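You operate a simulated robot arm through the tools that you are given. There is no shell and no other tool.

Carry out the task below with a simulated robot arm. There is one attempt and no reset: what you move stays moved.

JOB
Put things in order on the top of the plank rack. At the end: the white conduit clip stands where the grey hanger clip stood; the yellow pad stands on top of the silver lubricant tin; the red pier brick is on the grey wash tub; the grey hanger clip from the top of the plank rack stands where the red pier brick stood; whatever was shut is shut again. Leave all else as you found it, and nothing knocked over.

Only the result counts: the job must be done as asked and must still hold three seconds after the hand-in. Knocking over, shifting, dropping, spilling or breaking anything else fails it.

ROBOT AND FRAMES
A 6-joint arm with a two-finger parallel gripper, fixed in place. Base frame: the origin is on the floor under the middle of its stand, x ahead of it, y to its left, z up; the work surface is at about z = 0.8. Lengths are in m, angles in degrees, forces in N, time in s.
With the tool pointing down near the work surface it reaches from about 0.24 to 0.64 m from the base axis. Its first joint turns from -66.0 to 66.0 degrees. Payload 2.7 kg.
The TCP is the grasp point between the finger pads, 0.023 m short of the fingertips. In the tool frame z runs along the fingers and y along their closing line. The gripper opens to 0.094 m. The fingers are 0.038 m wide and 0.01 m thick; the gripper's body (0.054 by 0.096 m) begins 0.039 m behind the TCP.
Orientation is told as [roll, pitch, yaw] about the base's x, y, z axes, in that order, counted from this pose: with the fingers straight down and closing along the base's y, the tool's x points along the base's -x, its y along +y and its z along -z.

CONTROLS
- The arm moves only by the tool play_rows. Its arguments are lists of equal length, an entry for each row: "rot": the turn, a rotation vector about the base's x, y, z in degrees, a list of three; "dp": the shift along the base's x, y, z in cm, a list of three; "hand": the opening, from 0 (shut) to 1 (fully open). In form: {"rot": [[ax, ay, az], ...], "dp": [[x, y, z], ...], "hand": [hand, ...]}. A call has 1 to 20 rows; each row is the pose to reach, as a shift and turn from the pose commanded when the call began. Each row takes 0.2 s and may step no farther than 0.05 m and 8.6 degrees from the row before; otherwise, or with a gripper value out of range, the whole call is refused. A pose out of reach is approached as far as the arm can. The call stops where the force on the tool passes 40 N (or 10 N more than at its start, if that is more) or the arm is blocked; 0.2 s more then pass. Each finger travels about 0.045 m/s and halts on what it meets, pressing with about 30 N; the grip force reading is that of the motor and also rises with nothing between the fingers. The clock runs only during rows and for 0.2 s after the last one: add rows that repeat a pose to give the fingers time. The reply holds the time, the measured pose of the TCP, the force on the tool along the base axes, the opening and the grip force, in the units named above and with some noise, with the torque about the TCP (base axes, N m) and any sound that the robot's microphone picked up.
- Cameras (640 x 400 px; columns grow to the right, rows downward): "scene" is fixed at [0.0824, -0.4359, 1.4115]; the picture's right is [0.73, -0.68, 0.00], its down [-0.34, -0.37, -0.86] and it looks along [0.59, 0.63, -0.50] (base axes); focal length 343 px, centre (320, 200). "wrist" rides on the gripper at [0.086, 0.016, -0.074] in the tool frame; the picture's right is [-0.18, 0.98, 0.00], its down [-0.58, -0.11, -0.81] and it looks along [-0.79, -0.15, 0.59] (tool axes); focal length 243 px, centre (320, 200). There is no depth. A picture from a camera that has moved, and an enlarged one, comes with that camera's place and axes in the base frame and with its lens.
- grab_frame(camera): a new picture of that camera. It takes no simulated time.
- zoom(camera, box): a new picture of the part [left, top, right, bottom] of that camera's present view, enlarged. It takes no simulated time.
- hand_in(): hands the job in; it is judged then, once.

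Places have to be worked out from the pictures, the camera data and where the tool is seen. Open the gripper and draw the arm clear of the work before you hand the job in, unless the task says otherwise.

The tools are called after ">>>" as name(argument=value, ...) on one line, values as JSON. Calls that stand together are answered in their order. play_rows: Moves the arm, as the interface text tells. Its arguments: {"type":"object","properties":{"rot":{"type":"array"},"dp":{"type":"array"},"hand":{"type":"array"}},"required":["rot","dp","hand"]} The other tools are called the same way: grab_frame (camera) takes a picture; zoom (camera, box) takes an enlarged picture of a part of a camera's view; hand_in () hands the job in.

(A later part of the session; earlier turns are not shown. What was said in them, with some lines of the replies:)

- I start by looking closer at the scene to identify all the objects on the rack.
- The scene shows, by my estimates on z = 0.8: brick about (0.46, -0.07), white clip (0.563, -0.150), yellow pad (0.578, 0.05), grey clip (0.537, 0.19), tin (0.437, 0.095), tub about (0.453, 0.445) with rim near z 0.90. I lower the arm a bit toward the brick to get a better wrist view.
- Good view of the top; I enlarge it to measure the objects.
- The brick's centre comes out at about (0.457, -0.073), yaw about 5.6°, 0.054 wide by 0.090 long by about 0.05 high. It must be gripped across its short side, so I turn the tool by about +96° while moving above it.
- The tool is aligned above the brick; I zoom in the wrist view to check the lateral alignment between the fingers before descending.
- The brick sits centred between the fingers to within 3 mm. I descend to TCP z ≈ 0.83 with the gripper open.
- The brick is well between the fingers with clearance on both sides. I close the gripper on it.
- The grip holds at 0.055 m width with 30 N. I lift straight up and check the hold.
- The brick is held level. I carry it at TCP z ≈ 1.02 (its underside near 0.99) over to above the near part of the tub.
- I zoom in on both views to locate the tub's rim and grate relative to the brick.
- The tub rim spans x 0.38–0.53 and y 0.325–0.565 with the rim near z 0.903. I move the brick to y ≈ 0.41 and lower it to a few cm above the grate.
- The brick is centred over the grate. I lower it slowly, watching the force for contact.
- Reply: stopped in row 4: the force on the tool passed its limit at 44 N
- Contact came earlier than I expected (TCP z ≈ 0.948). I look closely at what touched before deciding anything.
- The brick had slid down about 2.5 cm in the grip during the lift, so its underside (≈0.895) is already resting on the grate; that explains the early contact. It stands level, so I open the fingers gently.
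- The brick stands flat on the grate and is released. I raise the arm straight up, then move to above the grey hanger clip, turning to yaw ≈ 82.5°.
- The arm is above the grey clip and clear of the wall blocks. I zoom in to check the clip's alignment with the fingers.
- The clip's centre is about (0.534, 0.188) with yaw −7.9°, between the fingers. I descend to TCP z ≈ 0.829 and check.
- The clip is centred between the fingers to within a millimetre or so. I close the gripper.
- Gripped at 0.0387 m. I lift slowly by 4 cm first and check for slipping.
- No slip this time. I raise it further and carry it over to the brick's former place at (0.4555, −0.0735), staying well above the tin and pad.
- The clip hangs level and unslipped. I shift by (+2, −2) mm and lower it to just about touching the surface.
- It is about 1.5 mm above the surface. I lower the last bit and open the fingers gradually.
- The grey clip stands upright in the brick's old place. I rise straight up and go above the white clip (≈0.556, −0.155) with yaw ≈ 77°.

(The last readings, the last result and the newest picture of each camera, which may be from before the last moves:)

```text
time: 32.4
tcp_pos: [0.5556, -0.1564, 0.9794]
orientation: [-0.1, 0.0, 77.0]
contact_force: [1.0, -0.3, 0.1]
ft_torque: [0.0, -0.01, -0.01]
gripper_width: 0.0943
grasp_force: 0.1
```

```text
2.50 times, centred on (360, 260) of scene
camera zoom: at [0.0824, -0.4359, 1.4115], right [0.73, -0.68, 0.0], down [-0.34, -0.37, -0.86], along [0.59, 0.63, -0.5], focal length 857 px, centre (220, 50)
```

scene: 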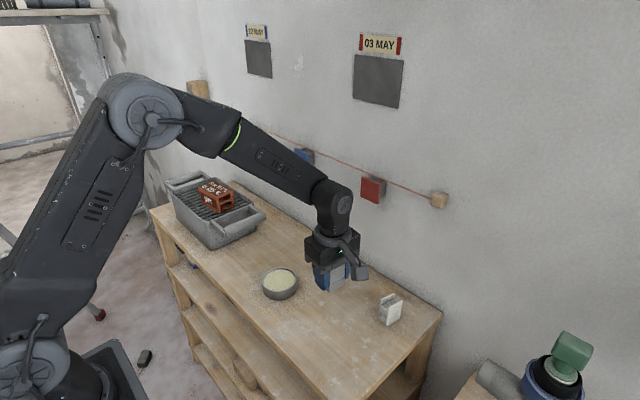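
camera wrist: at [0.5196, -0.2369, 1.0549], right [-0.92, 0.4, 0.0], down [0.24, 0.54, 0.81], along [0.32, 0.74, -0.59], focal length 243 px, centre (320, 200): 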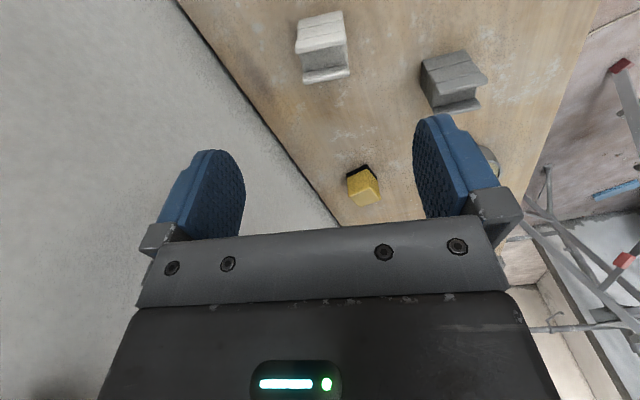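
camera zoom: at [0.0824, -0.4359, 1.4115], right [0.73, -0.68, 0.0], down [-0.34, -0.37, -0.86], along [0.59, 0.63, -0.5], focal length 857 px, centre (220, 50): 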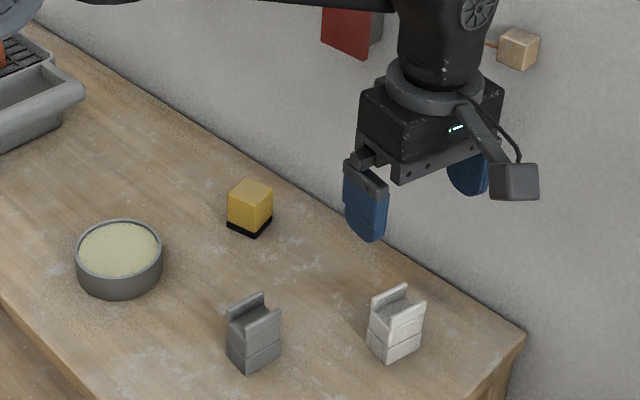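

>>> zoom(camera="wrist", box=[230, 0, 430, 125])

```text
3.20 times, centred on (330, 62) of wrist
camera zoom: at [0.5196, -0.2369, 1.0549], right [-0.92, 0.4, 0.0], down [0.24, 0.54, 0.81], along [0.32, 0.74, -0.59], focal length 776 px, centre (288, 640)
```

zoom: 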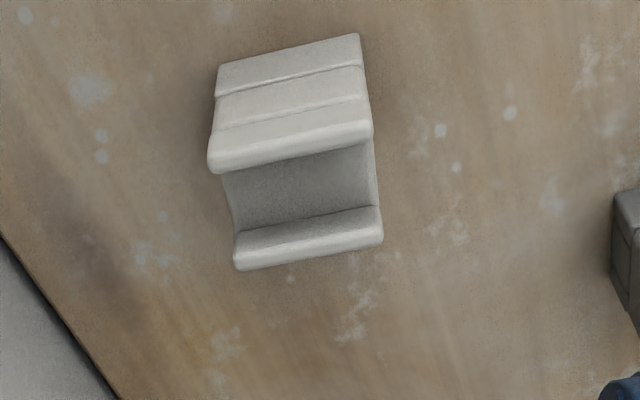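

The white clip's centre works out to (0.553, −0.152), yaw −11.5°. I correct by (−2.5, +4) mm and +1.5° and descend.

>>> play_rows(rot=[[0, 0, 0.5], [0, 0, 1], [0, 0, 1.5], [0, 0, 1.5], [0, 0, 1.5], [0, 0, 1.5], [0, 0, 1.5]], dp=[[-0.1, 0.2, -3], [-0.2, 0.4, -6], [-0.25, 0.4, -9], [-0.25, 0.4, -11.5], [-0.25, 0.4, -13.7], [-0.25, 0.4, -15], [-0.25, 0.4, -15]], hand=[1, 1, 1, 1, 1, 1, 1])

>>> grab_frame(camera="wrist")

>>> zoom(camera="scene", box=[260, 180, 460, 340])

```text
time: 34.0
tcp_pos: [0.553, -0.1505, 0.8293]
orientation: [-0.1, -0.1, 78.5]
contact_force: [-1.1, -0.1, -0.6]
ft_torque: [0.0, -0.01, 0.02]
gripper_width: 0.0939
grasp_force: 0.1
```

```text
taken
camera wrist: at [0.52, -0.232, 0.9055], right [-0.93, 0.38, 0.0], down [0.22, 0.55, 0.81], along [0.3, 0.75, -0.59], focal length 243 px, centre (320, 200)
```

wrist: 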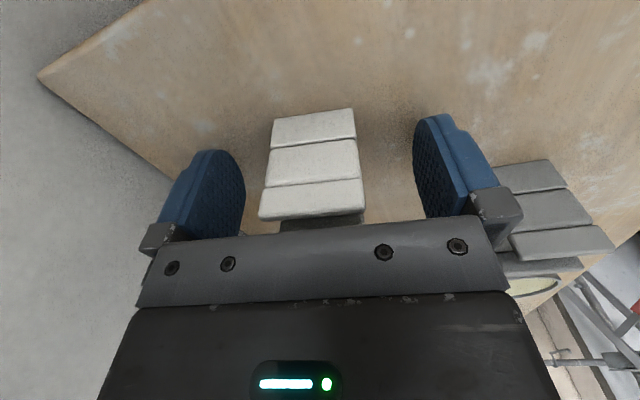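

```text
2.50 times, centred on (360, 260) of scene
camera zoom: at [0.0824, -0.4359, 1.4115], right [0.73, -0.68, 0.0], down [-0.34, -0.37, -0.86], along [0.59, 0.63, -0.5], focal length 857 px, centre (220, 50)
```

zoom: 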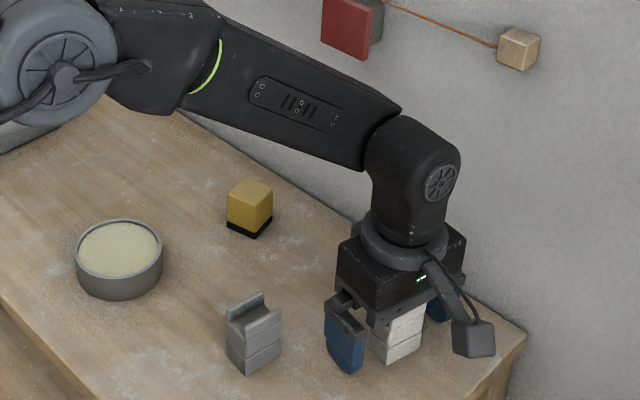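

Same picture as with the grey clip: centred. I close on it.

>>> play_rows(rot=[[0, 0, 0], [0, 0, 0], [0, 0, 0], [0, 0, 0], [0, 0, 0], [0, 0, 0], [0, 0, 0], [0, 0, 0]], dp=[[0, 0, 0], [0, 0, 0], [0, 0, 0], [0, 0, 0], [0, 0, 0], [0, 0, 0], [0, 0, 0], [0, 0, 0]], hand=[0.8, 0.6, 0.4, 0.2, 0, 0, 0, 0])

>>> play_rows(rot=[[0, 0, 0], [0, 0, 0], [0, 0, 0], [0, 0, 0], [0, 0, 0], [0, 0, 0]], dp=[[0, 0, 0.4], [0, 0, 1], [0, 0, 2], [0, 0, 3], [0, 0, 4], [0, 0, 4]], hand=[0, 0, 0, 0, 0, 0])

>>> grab_frame(camera="wrist")

>>> zoom(camera="scene", box=[260, 180, 460, 340])

```text
time: 35.8
tcp_pos: [0.5538, -0.151, 0.8299]
orientation: [-0.1, 0.1, 78.5]
contact_force: [0.7, -0.1, 0.4]
ft_torque: [0.02, 0.0, 0.0]
gripper_width: 0.0384
grasp_force: 29.1
```

```text
time: 37.2
tcp_pos: [0.552, -0.1511, 0.8708]
orientation: [-0.1, 0.0, 78.5]
contact_force: [-0.8, -0.4, -0.4]
ft_torque: [0.0, 0.01, 0.01]
gripper_width: 0.0386
grasp_force: 30.0
```

```text
taken
camera wrist: at [0.5199, -0.2325, 0.9464], right [-0.93, 0.38, 0.0], down [0.22, 0.55, 0.81], along [0.3, 0.75, -0.59], focal length 243 px, centre (320, 200)
```

wrist: 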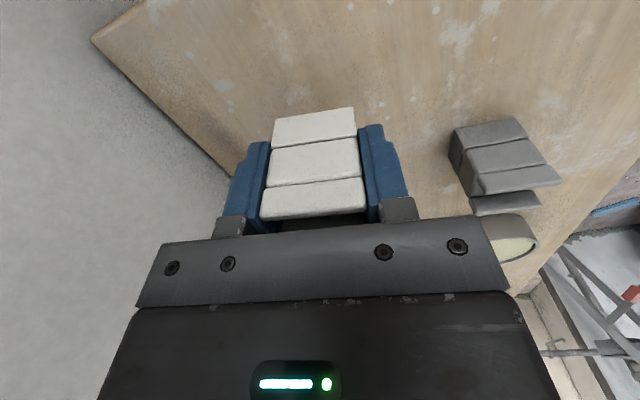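

```text
2.50 times, centred on (360, 260) of scene
camera zoom: at [0.0824, -0.4359, 1.4115], right [0.73, -0.68, 0.0], down [-0.34, -0.37, -0.86], along [0.59, 0.63, -0.5], focal length 857 px, centre (220, 50)
```

zoom: 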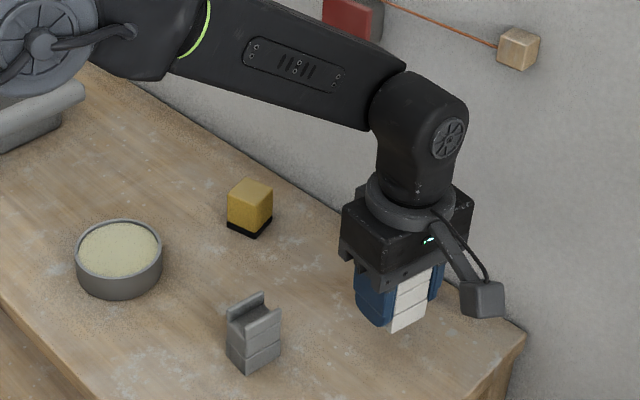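

Held firmly with no slip. I lift it and carry it along a path slightly nearer the base (away from the wall blocks) to above the grey clip's former place (0.534, 0.189).

>>> play_rows(rot=[[0, 0, 0], [0, 0, 0], [0, 0, 0], [0, 0, 0], [0, 0, 0.5], [0, 0, 1], [0, 0, 1.5], [0, 0, 2], [0, 0, 2.5], [0, 0, 3], [0, 0, 3.5], [0, 0, 3.8], [0, 0, 3.8], [0, 0, 3.8], [0, 0, 3.8], [0, 0, 3.8], [0, 0, 3.8]], dp=[[0, 0, 2], [0, 0, 4.5], [0, 0, 7], [0, 0, 9], [-1.2, 1.8, 9.5], [-2.6, 4.5, 9.5], [-4, 7.8, 9.5], [-5, 11, 9.5], [-5, 14.5, 9.5], [-5, 18, 9.5], [-5, 21.5, 9.5], [-4.6, 25, 9.5], [-3.8, 28, 9.5], [-2.9, 31, 9], [-2.2, 33, 8], [-1.9, 34, 7], [-1.9, 34, 7]], hand=[0, 0, 0, 0, 0, 0, 0, 0, 0, 0, 0, 0, 0, 0, 0, 0, 0])

>>> grab_frame(camera="wrist")

>>> grab_frame(camera="scene")

```text
time: 40.8
tcp_pos: [0.5351, 0.1891, 0.9384]
orientation: [0.0, 0.0, 82.3]
contact_force: [0.2, 0.0, -0.8]
ft_torque: [0.0, -0.01, 0.0]
gripper_width: 0.0385
grasp_force: 29.6
```

```text
taken
camera wrist: at [0.5065, 0.1057, 1.0159], right [-0.95, 0.31, 0.0], down [0.19, 0.56, 0.81], along [0.25, 0.77, -0.59], focal length 243 px, centre (320, 200)
```

wrist: 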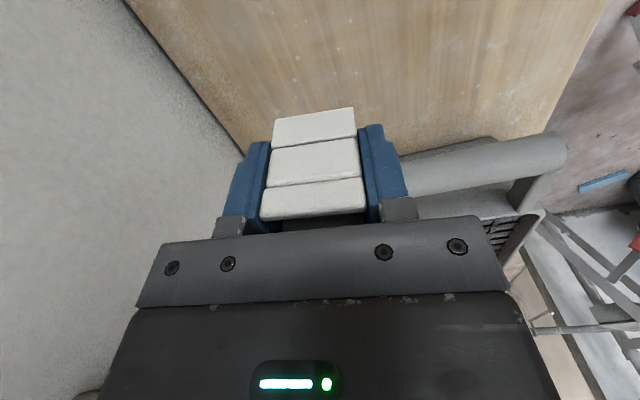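

```text
taken
```

scene: 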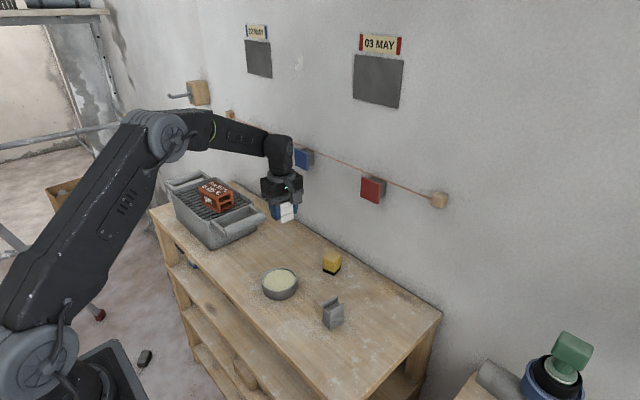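

I'm over the place within 1 mm. I lower the white clip to about 1.5 mm above the surface.

>>> play_rows(rot=[[0, 0, 0], [0, 0, 0], [0, 0, 0], [0, 0, 0], [0, 0, 0], [0, 0, 0], [0, 0, 0], [0, 0, 0]], dp=[[-0.1, 0, -2.5], [-0.1, 0, -5], [-0.1, 0, -7.5], [-0.1, 0, -9.2], [-0.1, 0, -10.2], [-0.1, 0, -10.6], [-0.1, 0, -10.75], [-0.1, 0, -10.75]], hand=[0, 0, 0, 0, 0, 0, 0, 0])

>>> zoom(camera="scene", box=[220, 150, 380, 290])

```text
time: 42.6
tcp_pos: [0.534, 0.1886, 0.8325]
orientation: [-0.1, -0.1, 82.3]
contact_force: [-0.2, 0.0, -1.0]
ft_torque: [0.02, 0.0, -0.01]
gripper_width: 0.0387
grasp_force: 29.3
```

```text
2.86 times, centred on (300, 220) of scene
camera zoom: at [0.0824, -0.4359, 1.4115], right [0.73, -0.68, 0.0], down [-0.34, -0.37, -0.86], along [0.59, 0.63, -0.5], focal length 979 px, centre (377, 143)
```

zoom: 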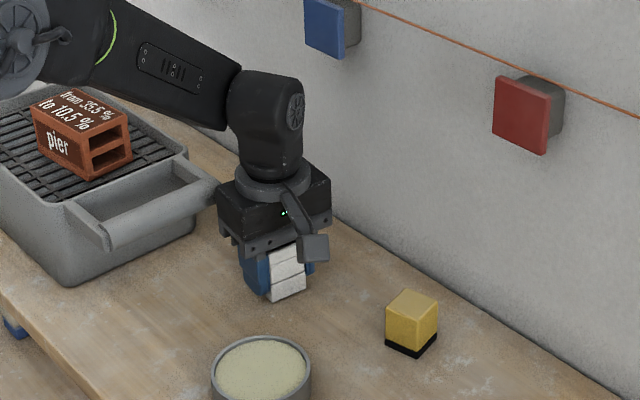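

About 2.5 mm remain; I lower that and open gradually.

>>> play_rows(rot=[[0, 0, 0], [0, 0, 0], [0, 0, 0], [0, 0, 0], [0, 0, 0], [0, 0, 0], [0, 0, 0], [0, 0, 0], [0, 0, 0], [0, 0, 0]], dp=[[0, 0, -0.1], [0, 0, -0.2], [0, 0, -0.25], [0, 0, -0.25], [0, 0, -0.25], [0, 0, -0.25], [0, 0, -0.25], [0, 0, -0.25], [0, 0, -0.25], [0, 0, -0.25]], hand=[0, 0, 0, 0.42, 0.46, 0.55, 0.7, 0.85, 1, 1])

>>> zoom(camera="scene", box=[220, 150, 380, 290])

>>> grab_frame(camera="wrist")

```text
time: 44.8
tcp_pos: [0.5344, 0.1898, 0.83]
orientation: [0.1, 0.0, 82.3]
contact_force: [-0.2, 0.0, 0.5]
ft_torque: [-0.04, 0.0, 0.02]
gripper_width: 0.0938
grasp_force: 0.1
```

```text
2.86 times, centred on (300, 220) of scene
camera zoom: at [0.0824, -0.4359, 1.4115], right [0.73, -0.68, 0.0], down [-0.34, -0.37, -0.86], along [0.59, 0.63, -0.5], focal length 979 px, centre (377, 143)
```

zoom: 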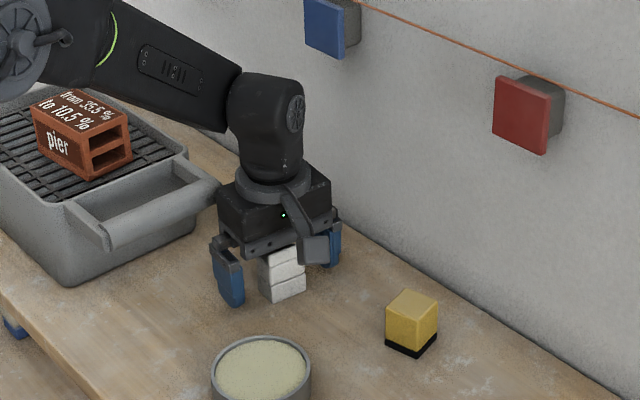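

```text
taken
camera wrist: at [0.5064, 0.1062, 0.9057], right [-0.95, 0.31, 0.0], down [0.19, 0.56, 0.81], along [0.25, 0.77, -0.59], focal length 243 px, centre (320, 200)
```

wrist: 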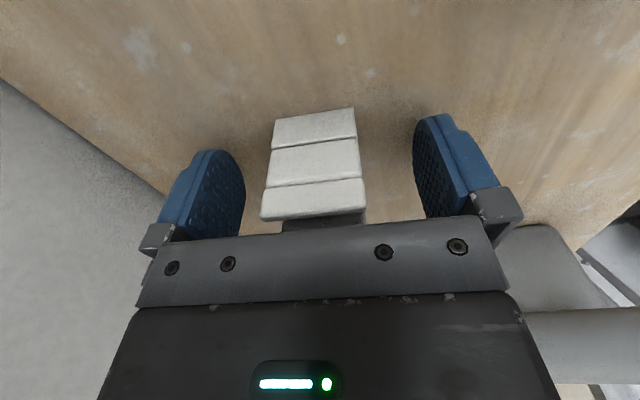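

The white clip stands in the grey clip's old place. Next the yellow pad (≈0.575, 0.047, yaw ≈13°, about 0.035 square and 0.043 high): I rise, turn the tool to yaw ≈13° and move to above and slightly in front of it, keeping away from the red wall block.

>>> play_rows(rot=[[0, 0, 0], [0, 0, 0], [0, 0, 0], [0, 0, 0], [0, 0, -7.7], [0, 0, -15.4], [0, 0, -23.1], [0, 0, -30.8], [0, 0, -38.5], [0, 0, -46.2], [0, 0, -53.9], [0, 0, -61.6], [0, 0, -69], [0, 0, -69]], dp=[[0, 0, 3], [0, 0, 7], [0, 0, 11], [0, 0, 14], [-1, -2, 14], [-2, -4, 14], [-2.5, -6, 14], [-2.5, -8, 14], [-2.5, -10, 14], [-2.5, -12, 14], [-2.5, -13.5, 14], [-2, -14.2, 14], [-1, -14.2, 14], [-1, -14.2, 14]], hand=[1, 1, 1, 1, 1, 1, 1, 1, 1, 1, 1, 1, 1, 1])

>>> grab_frame(camera="wrist")

>>> zoom(camera="scene", box=[220, 150, 420, 330])

```text
time: 47.8
tcp_pos: [0.5232, 0.0467, 0.9697]
orientation: [0.0, -0.1, 13.2]
contact_force: [0.0, 0.3, 0.0]
ft_torque: [0.02, 0.01, 0.0]
gripper_width: 0.094
grasp_force: 0.0
```

```text
taken
camera wrist: at [0.4351, 0.0432, 1.0453], right [-0.05, 1.0, 0.0], down [0.59, 0.03, 0.81], along [0.81, 0.04, -0.59], focal length 243 px, centre (320, 200)
```

wrist: 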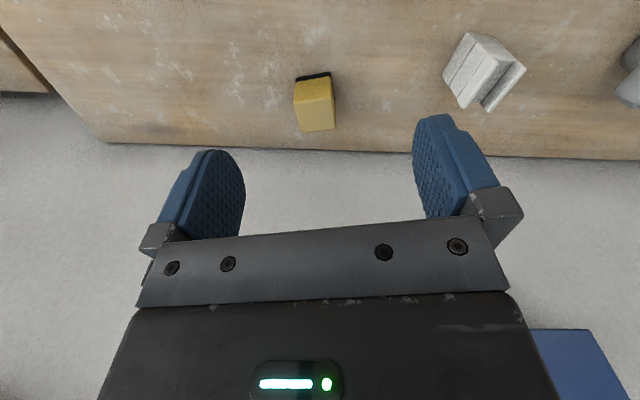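

```text
2.22 times, centred on (320, 240) of scene
camera zoom: at [0.0824, -0.4359, 1.4115], right [0.73, -0.68, 0.0], down [-0.34, -0.37, -0.86], along [0.59, 0.63, -0.5], focal length 761 px, centre (320, 111)
```

zoom: 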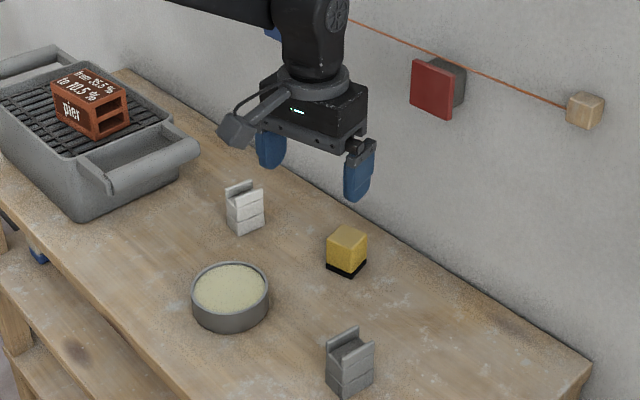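

>>> zoom(camera="wrist", box=[240, 40, 400, 140])

```text
4.00 times, centred on (320, 90) of wrist
camera zoom: at [0.4351, 0.0432, 1.0453], right [-0.05, 1.0, 0.0], down [0.59, 0.03, 0.81], along [0.81, 0.04, -0.59], focal length 970 px, centre (320, 640)
```

zoom: 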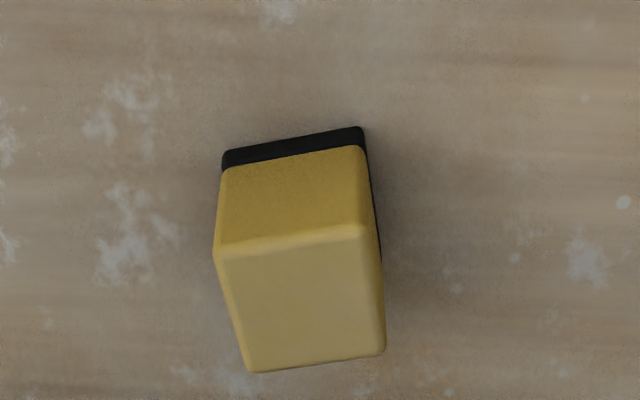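

The pad's centre is at (0.576, 0.046), yaw 13.2°. I tilt the tool back by 10° about its closing line (so the wrist keeps clear of the red wall block) and descend with fingers open to TCP z ≈ 0.836.

>>> play_rows(rot=[[1.14, -4.87, 0], [2.28, -9.74, 0], [2.28, -9.74, 0], [2.28, -9.74, 0], [2.28, -9.74, 0], [2.28, -9.74, 0], [2.28, -9.74, 0], [2.28, -9.74, 0], [2.28, -9.74, 0]], dp=[[1, 0, -1], [2.5, -0.1, -2], [4, -0.1, -4], [5, -0.1, -6], [5, -0.1, -8.5], [5, -0.1, -11], [5, -0.1, -12.7], [5, -0.1, -13.4], [5, -0.1, -13.4]], hand=[1, 1, 1, 1, 1, 1, 1, 1, 1])

>>> grab_frame(camera="wrist")

>>> zoom(camera="scene", box=[240, 150, 420, 310])

```text
time: 49.8
tcp_pos: [0.5749, 0.0465, 0.8361]
orientation: [-0.1, -10.1, 13.3]
contact_force: [0.0, 0.0, -0.8]
ft_torque: [0.01, 0.01, 0.0]
gripper_width: 0.0941
grasp_force: 0.1
```

```text
taken
camera wrist: at [0.474, 0.0399, 0.8953], right [-0.05, 1.0, 0.03], down [0.45, -0.01, 0.9], along [0.89, 0.06, -0.44], focal length 243 px, centre (320, 200)
```

wrist: 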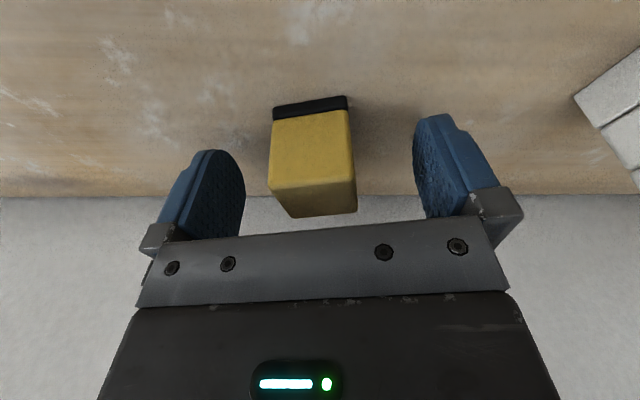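

```text
2.50 times, centred on (330, 230) of scene
camera zoom: at [0.0824, -0.4359, 1.4115], right [0.73, -0.68, 0.0], down [-0.34, -0.37, -0.86], along [0.59, 0.63, -0.5], focal length 857 px, centre (295, 125)
```

zoom: 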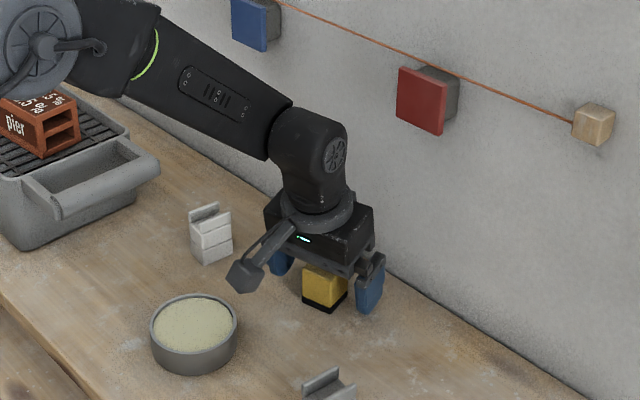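

The pad sits centred between the fingers with the wrist well clear of the wall. I close the gripper and lift slowly by 4 cm.

>>> play_rows(rot=[[0, 0, 0], [0, 0, 0], [0, 0, 0], [0, 0, 0], [0, 0, 0], [0, 0, 0], [0, 0, 0], [0, 0, 0]], dp=[[0, 0, 0], [0, 0, 0], [0, 0, 0], [0, 0, 0], [0, 0, 0], [0, 0, 0], [0, 0, 0], [0, 0, 0]], hand=[0.8, 0.6, 0.4, 0.2, 0, 0, 0, 0])

>>> grab_frame(camera="wrist")

>>> play_rows(rot=[[0, 0, 0], [0, 0, 0], [0, 0, 0], [0, 0, 0], [0, 0, 0], [0, 0, 0]], dp=[[0, 0, 0.4], [0, 0, 1], [0, 0, 2], [0, 0, 3], [0, 0, 4], [0, 0, 4]], hand=[0, 0, 0, 0, 0, 0])

>>> grab_frame(camera="wrist")

>>> zoom(camera="scene", box=[240, 150, 420, 310])

```text
time: 51.6
tcp_pos: [0.5734, 0.0461, 0.8351]
orientation: [-0.1, -10.0, 13.3]
contact_force: [0.4, -0.6, 0.8]
ft_torque: [0.02, 0.02, -0.02]
gripper_width: 0.0352
grasp_force: 29.9
```

```text
taken
camera wrist: at [0.474, 0.0399, 0.8956], right [-0.05, 1.0, 0.03], down [0.45, -0.01, 0.9], along [0.89, 0.06, -0.44], focal length 243 px, centre (320, 200)
```

wrist: 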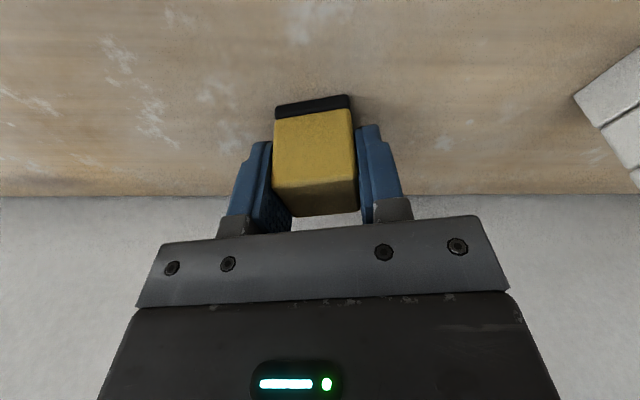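

```text
time: 53.0
tcp_pos: [0.5728, 0.0469, 0.8754]
orientation: [-0.2, -10.0, 13.3]
contact_force: [-0.9, -0.7, -0.5]
ft_torque: [0.03, 0.01, 0.0]
gripper_width: 0.0355
grasp_force: 29.9
```

```text
taken
camera wrist: at [0.4735, 0.0405, 0.9354], right [-0.05, 1.0, 0.03], down [0.45, -0.01, 0.9], along [0.89, 0.06, -0.45], focal length 243 px, centre (320, 200)
```

wrist: 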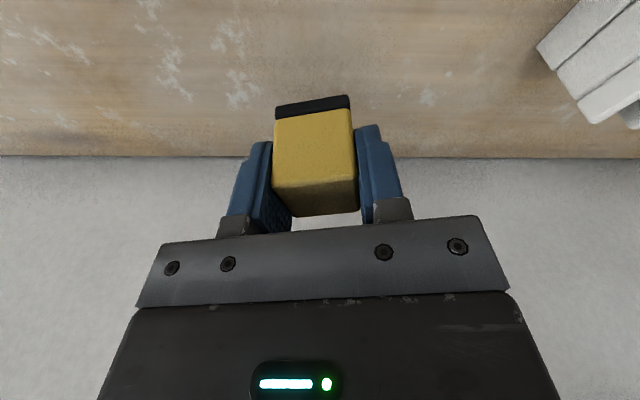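

```text
2.50 times, centred on (330, 230) of scene
camera zoom: at [0.0824, -0.4359, 1.4115], right [0.73, -0.68, 0.0], down [-0.34, -0.37, -0.86], along [0.59, 0.63, -0.5], focal length 857 px, centre (295, 125)
```

zoom: 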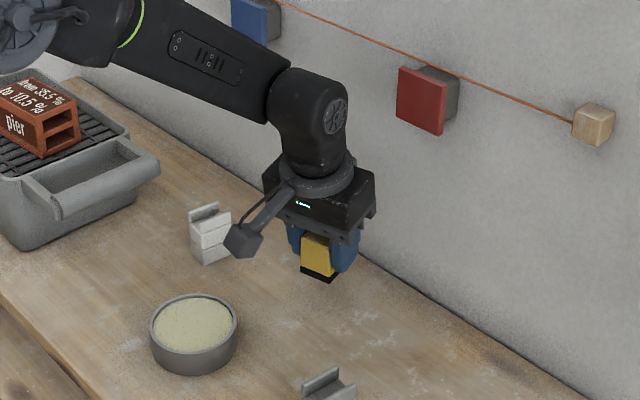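

The pad is held without slipping. Before carrying, I enlarge the tin in the scene view to fix its centre and rim height.

>>> zoom(camera="scene", box=[250, 255, 310, 310])

```text
7.27 times, centred on (280, 282) of scene
camera zoom: at [0.0824, -0.4359, 1.4115], right [0.73, -0.68, 0.0], down [-0.34, -0.37, -0.86], along [0.59, 0.63, -0.5], focal length 2492 px, centre (611, -400)
```

zoom: 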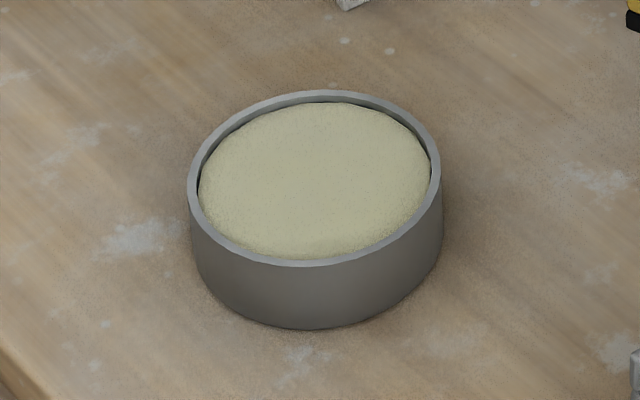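

The tin's rim centre works out at about (0.433, 0.087), rim z ≈ 0.826 with the fill a little below. I raise the pad and carry it over the tin to ~2 cm above the rim.

>>> play_rows(rot=[[0, 0, 0], [0, 0, 0], [0, 0, 0], [0, 0, 0], [0, 0, 0], [0, 0, 0], [0, 0, 0], [0, 0, 0], [0, 0, 0], [0, 0, 0], [0, 0, 0]], dp=[[0, 0, 2], [0, 0, 4], [-1.5, 0.4, 5], [-4.5, 1.3, 5], [-7.5, 2.2, 5], [-10.5, 3, 5], [-13, 3.7, 5], [-14.2, 4.06, 5], [-14.2, 4.06, 3], [-14.2, 4.06, 0.8], [-14.2, 4.06, 0.8]], hand=[0, 0, 0, 0, 0, 0, 0, 0, 0, 0, 0])

>>> grab_frame(camera="wrist")

>>> zoom(camera="scene", box=[220, 200, 360, 320])

```text
time: 55.4
tcp_pos: [0.4321, 0.0846, 0.8849]
orientation: [0.0, -10.0, 13.3]
contact_force: [-0.6, 0.9, -0.7]
ft_torque: [0.02, 0.0, -0.01]
gripper_width: 0.0353
grasp_force: 30.0
```

```text
taken
camera wrist: at [0.3325, 0.0792, 0.9441], right [-0.05, 1.0, 0.03], down [0.45, -0.01, 0.9], along [0.89, 0.06, -0.44], focal length 243 px, centre (320, 200)
```

wrist: 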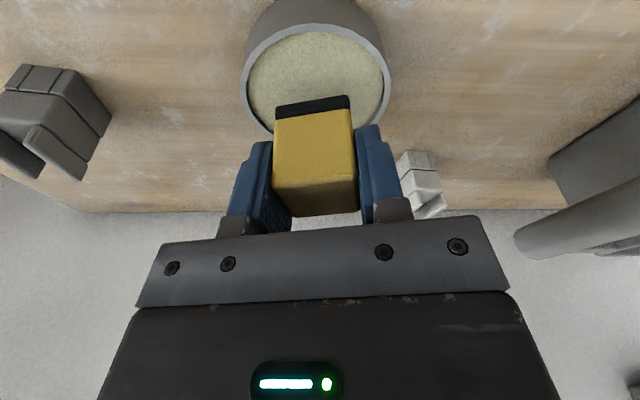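

```text
3.33 times, centred on (290, 260) of scene
camera zoom: at [0.0824, -0.4359, 1.4115], right [0.73, -0.68, 0.0], down [-0.34, -0.37, -0.86], along [0.59, 0.63, -0.5], focal length 1142 px, centre (420, 0)
```

zoom: 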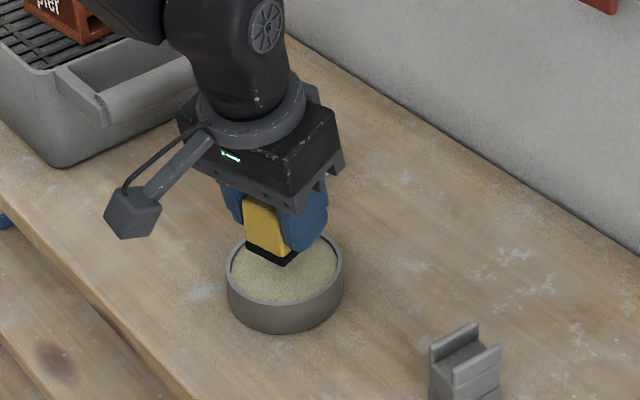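

The pad is over the tin's centre to within a few mm. I shift +2 mm in y and lower 2.2 cm, still just above the fill.

>>> play_rows(rot=[[0, 0, 0], [0, 0, 0], [0, 0, 0], [0, 0, 0], [0, 0, 0], [0, 0, 0]], dp=[[0, 0.2, -0.5], [0, 0.2, -1], [0, 0.2, -1.5], [0, 0.2, -1.9], [0, 0.2, -2.2], [0, 0.2, -2.2]], hand=[0, 0, 0, 0, 0, 0])

>>> zoom(camera="wrist", box=[200, 0, 440, 150])

>>> zoom(camera="scene", box=[250, 235, 330, 310])

```text
time: 56.8
tcp_pos: [0.4314, 0.0901, 0.8625]
orientation: [0.0, -10.1, 13.3]
contact_force: [-6.8, -3.0, 20.6]
ft_torque: [-0.09, 0.41, 0.0]
gripper_width: 0.0353
grasp_force: 29.6
```

```text
2.67 times, centred on (320, 75) of wrist
camera zoom: at [0.3327, 0.0827, 0.9221], right [-0.05, 1.0, 0.03], down [0.44, -0.01, 0.9], along [0.89, 0.06, -0.44], focal length 647 px, centre (320, 533)
```

zoom: 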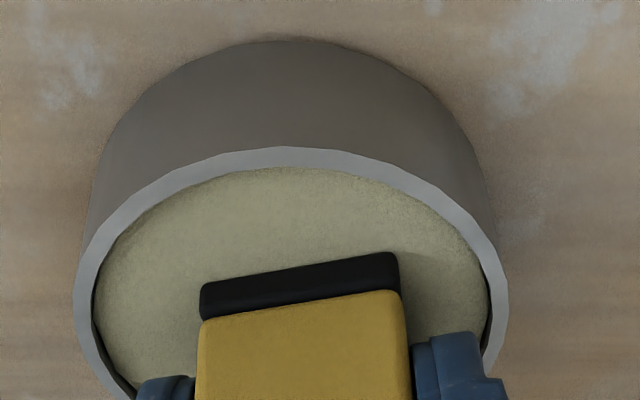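

```text
5.33 times, centred on (290, 272) of scene
camera zoom: at [0.0819, -0.436, 1.4115], right [0.73, -0.68, 0.0], down [-0.34, -0.37, -0.86], along [0.59, 0.63, -0.5], focal length 1827 px, centre (480, -187)
```

zoom: 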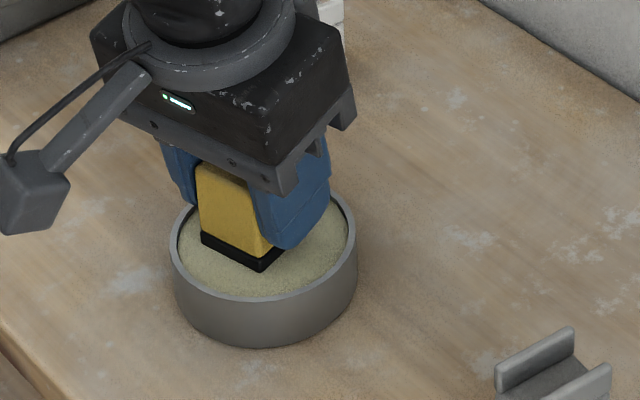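

The pad is touching: about 20 N downward press at TCP z ≈ 0.8625, so the tin's top is near 0.827. I ease up by 1 mm to relieve the force and read again.

>>> play_rows(rot=[[0, 0, 0], [0, 0, 0], [0, 0, 0]], dp=[[0, 0, 0.05], [0, 0, 0.1], [0, 0, 0.1]], hand=[0, 0, 0])

```text
time: 57.6
tcp_pos: [0.433, 0.0885, 0.8628]
orientation: [0.0, -10.2, 13.3]
contact_force: [3.6, 1.5, 4.3]
ft_torque: [0.09, -0.11, -0.01]
gripper_width: 0.0355
grasp_force: 30.2
```

Force is down to about 4 N, so the pad rests on the tin. I ease up a further 0.3 mm and open the fingers slowly.

>>> play_rows(rot=[[0, 0, 0], [0, 0, 0], [0, 0, 0], [0, 0, 0], [0, 0, 0], [0, 0, 0], [0, 0, 0], [0, 0, 0]], dp=[[0, 0, 0.03], [0, 0, 0.03], [0, 0, 0.03], [0, 0, 0.03], [0, 0, 0.03], [0, 0, 0.03], [0, 0, 0.03], [0, 0, 0.03]], hand=[0, 0, 0.38, 0.42, 0.48, 0.55, 0.62, 0.62])

>>> grab_frame(camera="wrist")

>>> zoom(camera="scene", box=[250, 235, 330, 310])

```text
time: 59.4
tcp_pos: [0.432, 0.0886, 0.8619]
orientation: [-0.1, -9.9, 13.3]
contact_force: [0.5, 0.4, -0.3]
ft_torque: [-0.01, -0.03, -0.02]
gripper_width: 0.058
grasp_force: 0.1
```

```text
taken
camera wrist: at [0.3323, 0.0826, 0.9228], right [-0.05, 1.0, 0.03], down [0.45, -0.01, 0.9], along [0.89, 0.06, -0.44], focal length 243 px, centre (320, 200)
```

wrist: 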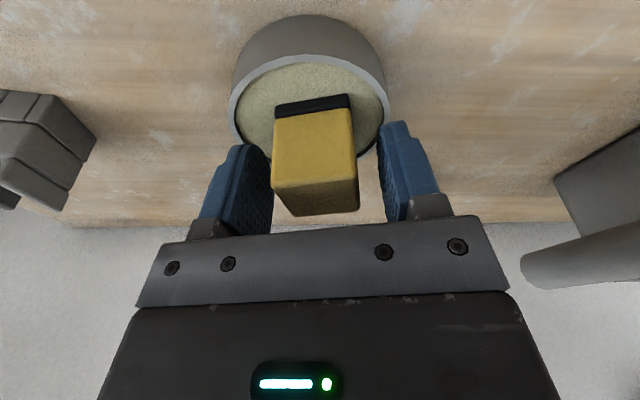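

```text
5.33 times, centred on (290, 272) of scene
camera zoom: at [0.0824, -0.4359, 1.4115], right [0.73, -0.68, 0.0], down [-0.34, -0.37, -0.86], along [0.59, 0.63, -0.5], focal length 1827 px, centre (480, -187)
```

zoom: 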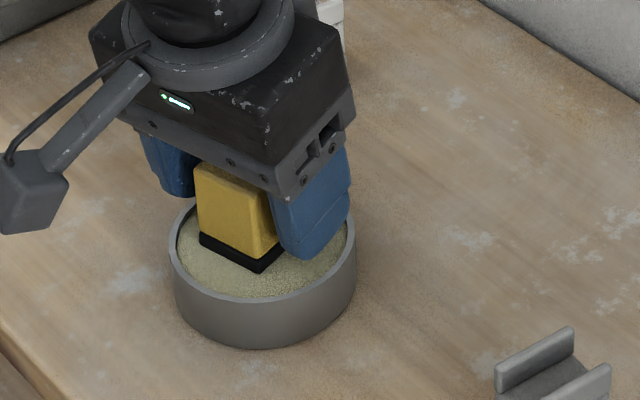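

The pad stands upright on the tin, and the fingers are free. I raise the arm straight up and draw back to a clear pose.

>>> play_rows(rot=[[0, 0, 0], [0, 0, 0], [0, 0, 0], [0, 0, 0], [0, 0, 0], [-1, 4.9, 0], [-2.3, 9.7, 0], [-2.3, 9.7, 0], [-2.3, 9.7, 0], [-2.3, 9.7, 0], [-2.3, 9.7, 0]], dp=[[0, 0, 1.5], [0, 0, 4], [0, 0, 8], [0, 0, 12], [0, 0, 16], [-1, 0, 20], [-3, 0, 23], [-5, 0, 25], [-7, 0, 26], [-8, 0, 26], [-8, 0, 26]], hand=[0.62, 0.62, 0.62, 0.8, 1, 1, 1, 1, 1, 1, 1])

>>> grab_frame(camera="scene")

>>> grab_frame(camera="wrist")

>>> zoom(camera="scene", box=[240, 210, 440, 350])

>>> zoom(camera="scene", box=[140, 150, 300, 260])

```text
time: 61.8
tcp_pos: [0.3516, 0.0877, 1.1235]
orientation: [-0.1, 0.0, 13.4]
contact_force: [-0.4, 0.4, -0.5]
ft_torque: [0.04, -0.01, -0.03]
gripper_width: 0.0938
grasp_force: 0.0
```

```text
taken
```

scene: 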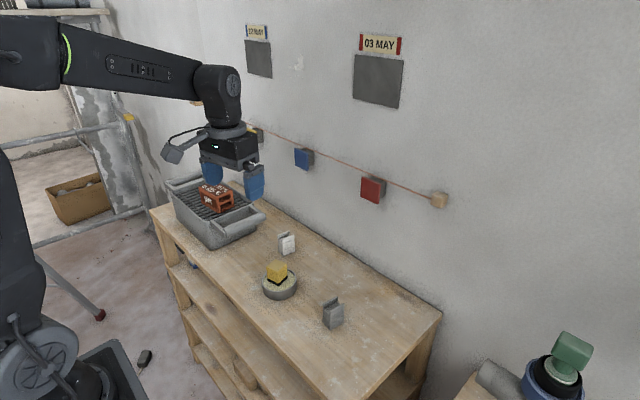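

```text
taken
camera wrist: at [0.2632, 0.0848, 1.1999], right [-0.05, 1.0, 0.0], down [0.59, 0.03, 0.81], along [0.81, 0.04, -0.59], focal length 243 px, centre (320, 200)
```

wrist: 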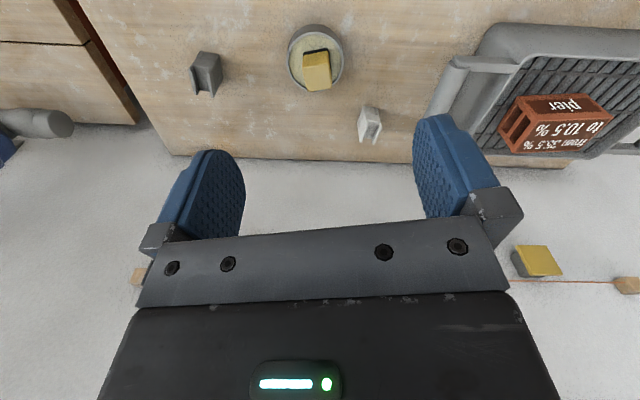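

```text
2.86 times, centred on (340, 280) of scene
camera zoom: at [0.0824, -0.4359, 1.4115], right [0.73, -0.68, 0.0], down [-0.34, -0.37, -0.86], along [0.59, 0.63, -0.5], focal length 979 px, centre (263, -29)
```

zoom: 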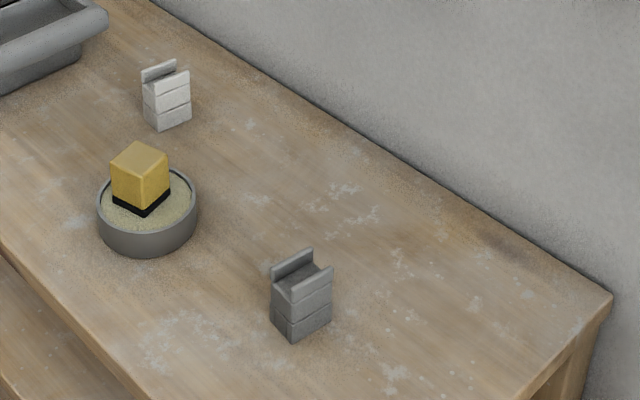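

```text
3.64 times, centred on (220, 205) of scene
camera zoom: at [0.0824, -0.4359, 1.4115], right [0.73, -0.68, 0.0], down [-0.34, -0.37, -0.86], along [0.59, 0.63, -0.5], focal length 1246 px, centre (684, 182)
```

zoom: 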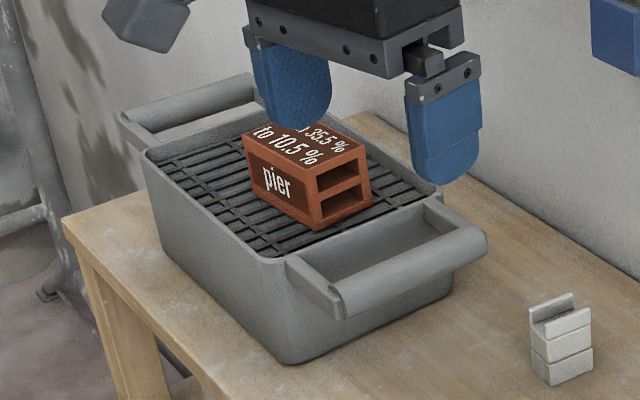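

Everything matches the job. The brick is on the tub's grate, the grey clip stands where the brick stood, and the white clip stands in the grey clip's old spot. The yellow pad is upright on the tin; the tin and tub have not moved, nothing was opened, and the arm is clear with the gripper open. I hand in.

>>> hand_in()

```text
The job is handed in.
```

The job is done and handed in. I don't have the judge's result, but the last pictures before hand-in showed everything standing where you asked:

- **White conduit clip:** it stands upright where the grey hanger clip stood.
- **Yellow pad:** it stands upright on top of the silver lubricant tin, a few millimetres off its centre.
- **Red pier brick:** it lies flat on the grate of the grey wash tub. It slid about 2.5 cm down in the fingers on the way and met the grate sooner than I expected. That contact briefly tripped the force limit (44 N). The brick and tub both looked undisturbed afterwards.
- **Grey hanger clip:** it stands upright where the red pier brick stood.

I opened nothing, so there was nothing to shut again. The tin and tub are where they were and nothing was knocked over. The arm is drawn back with the gripper open.
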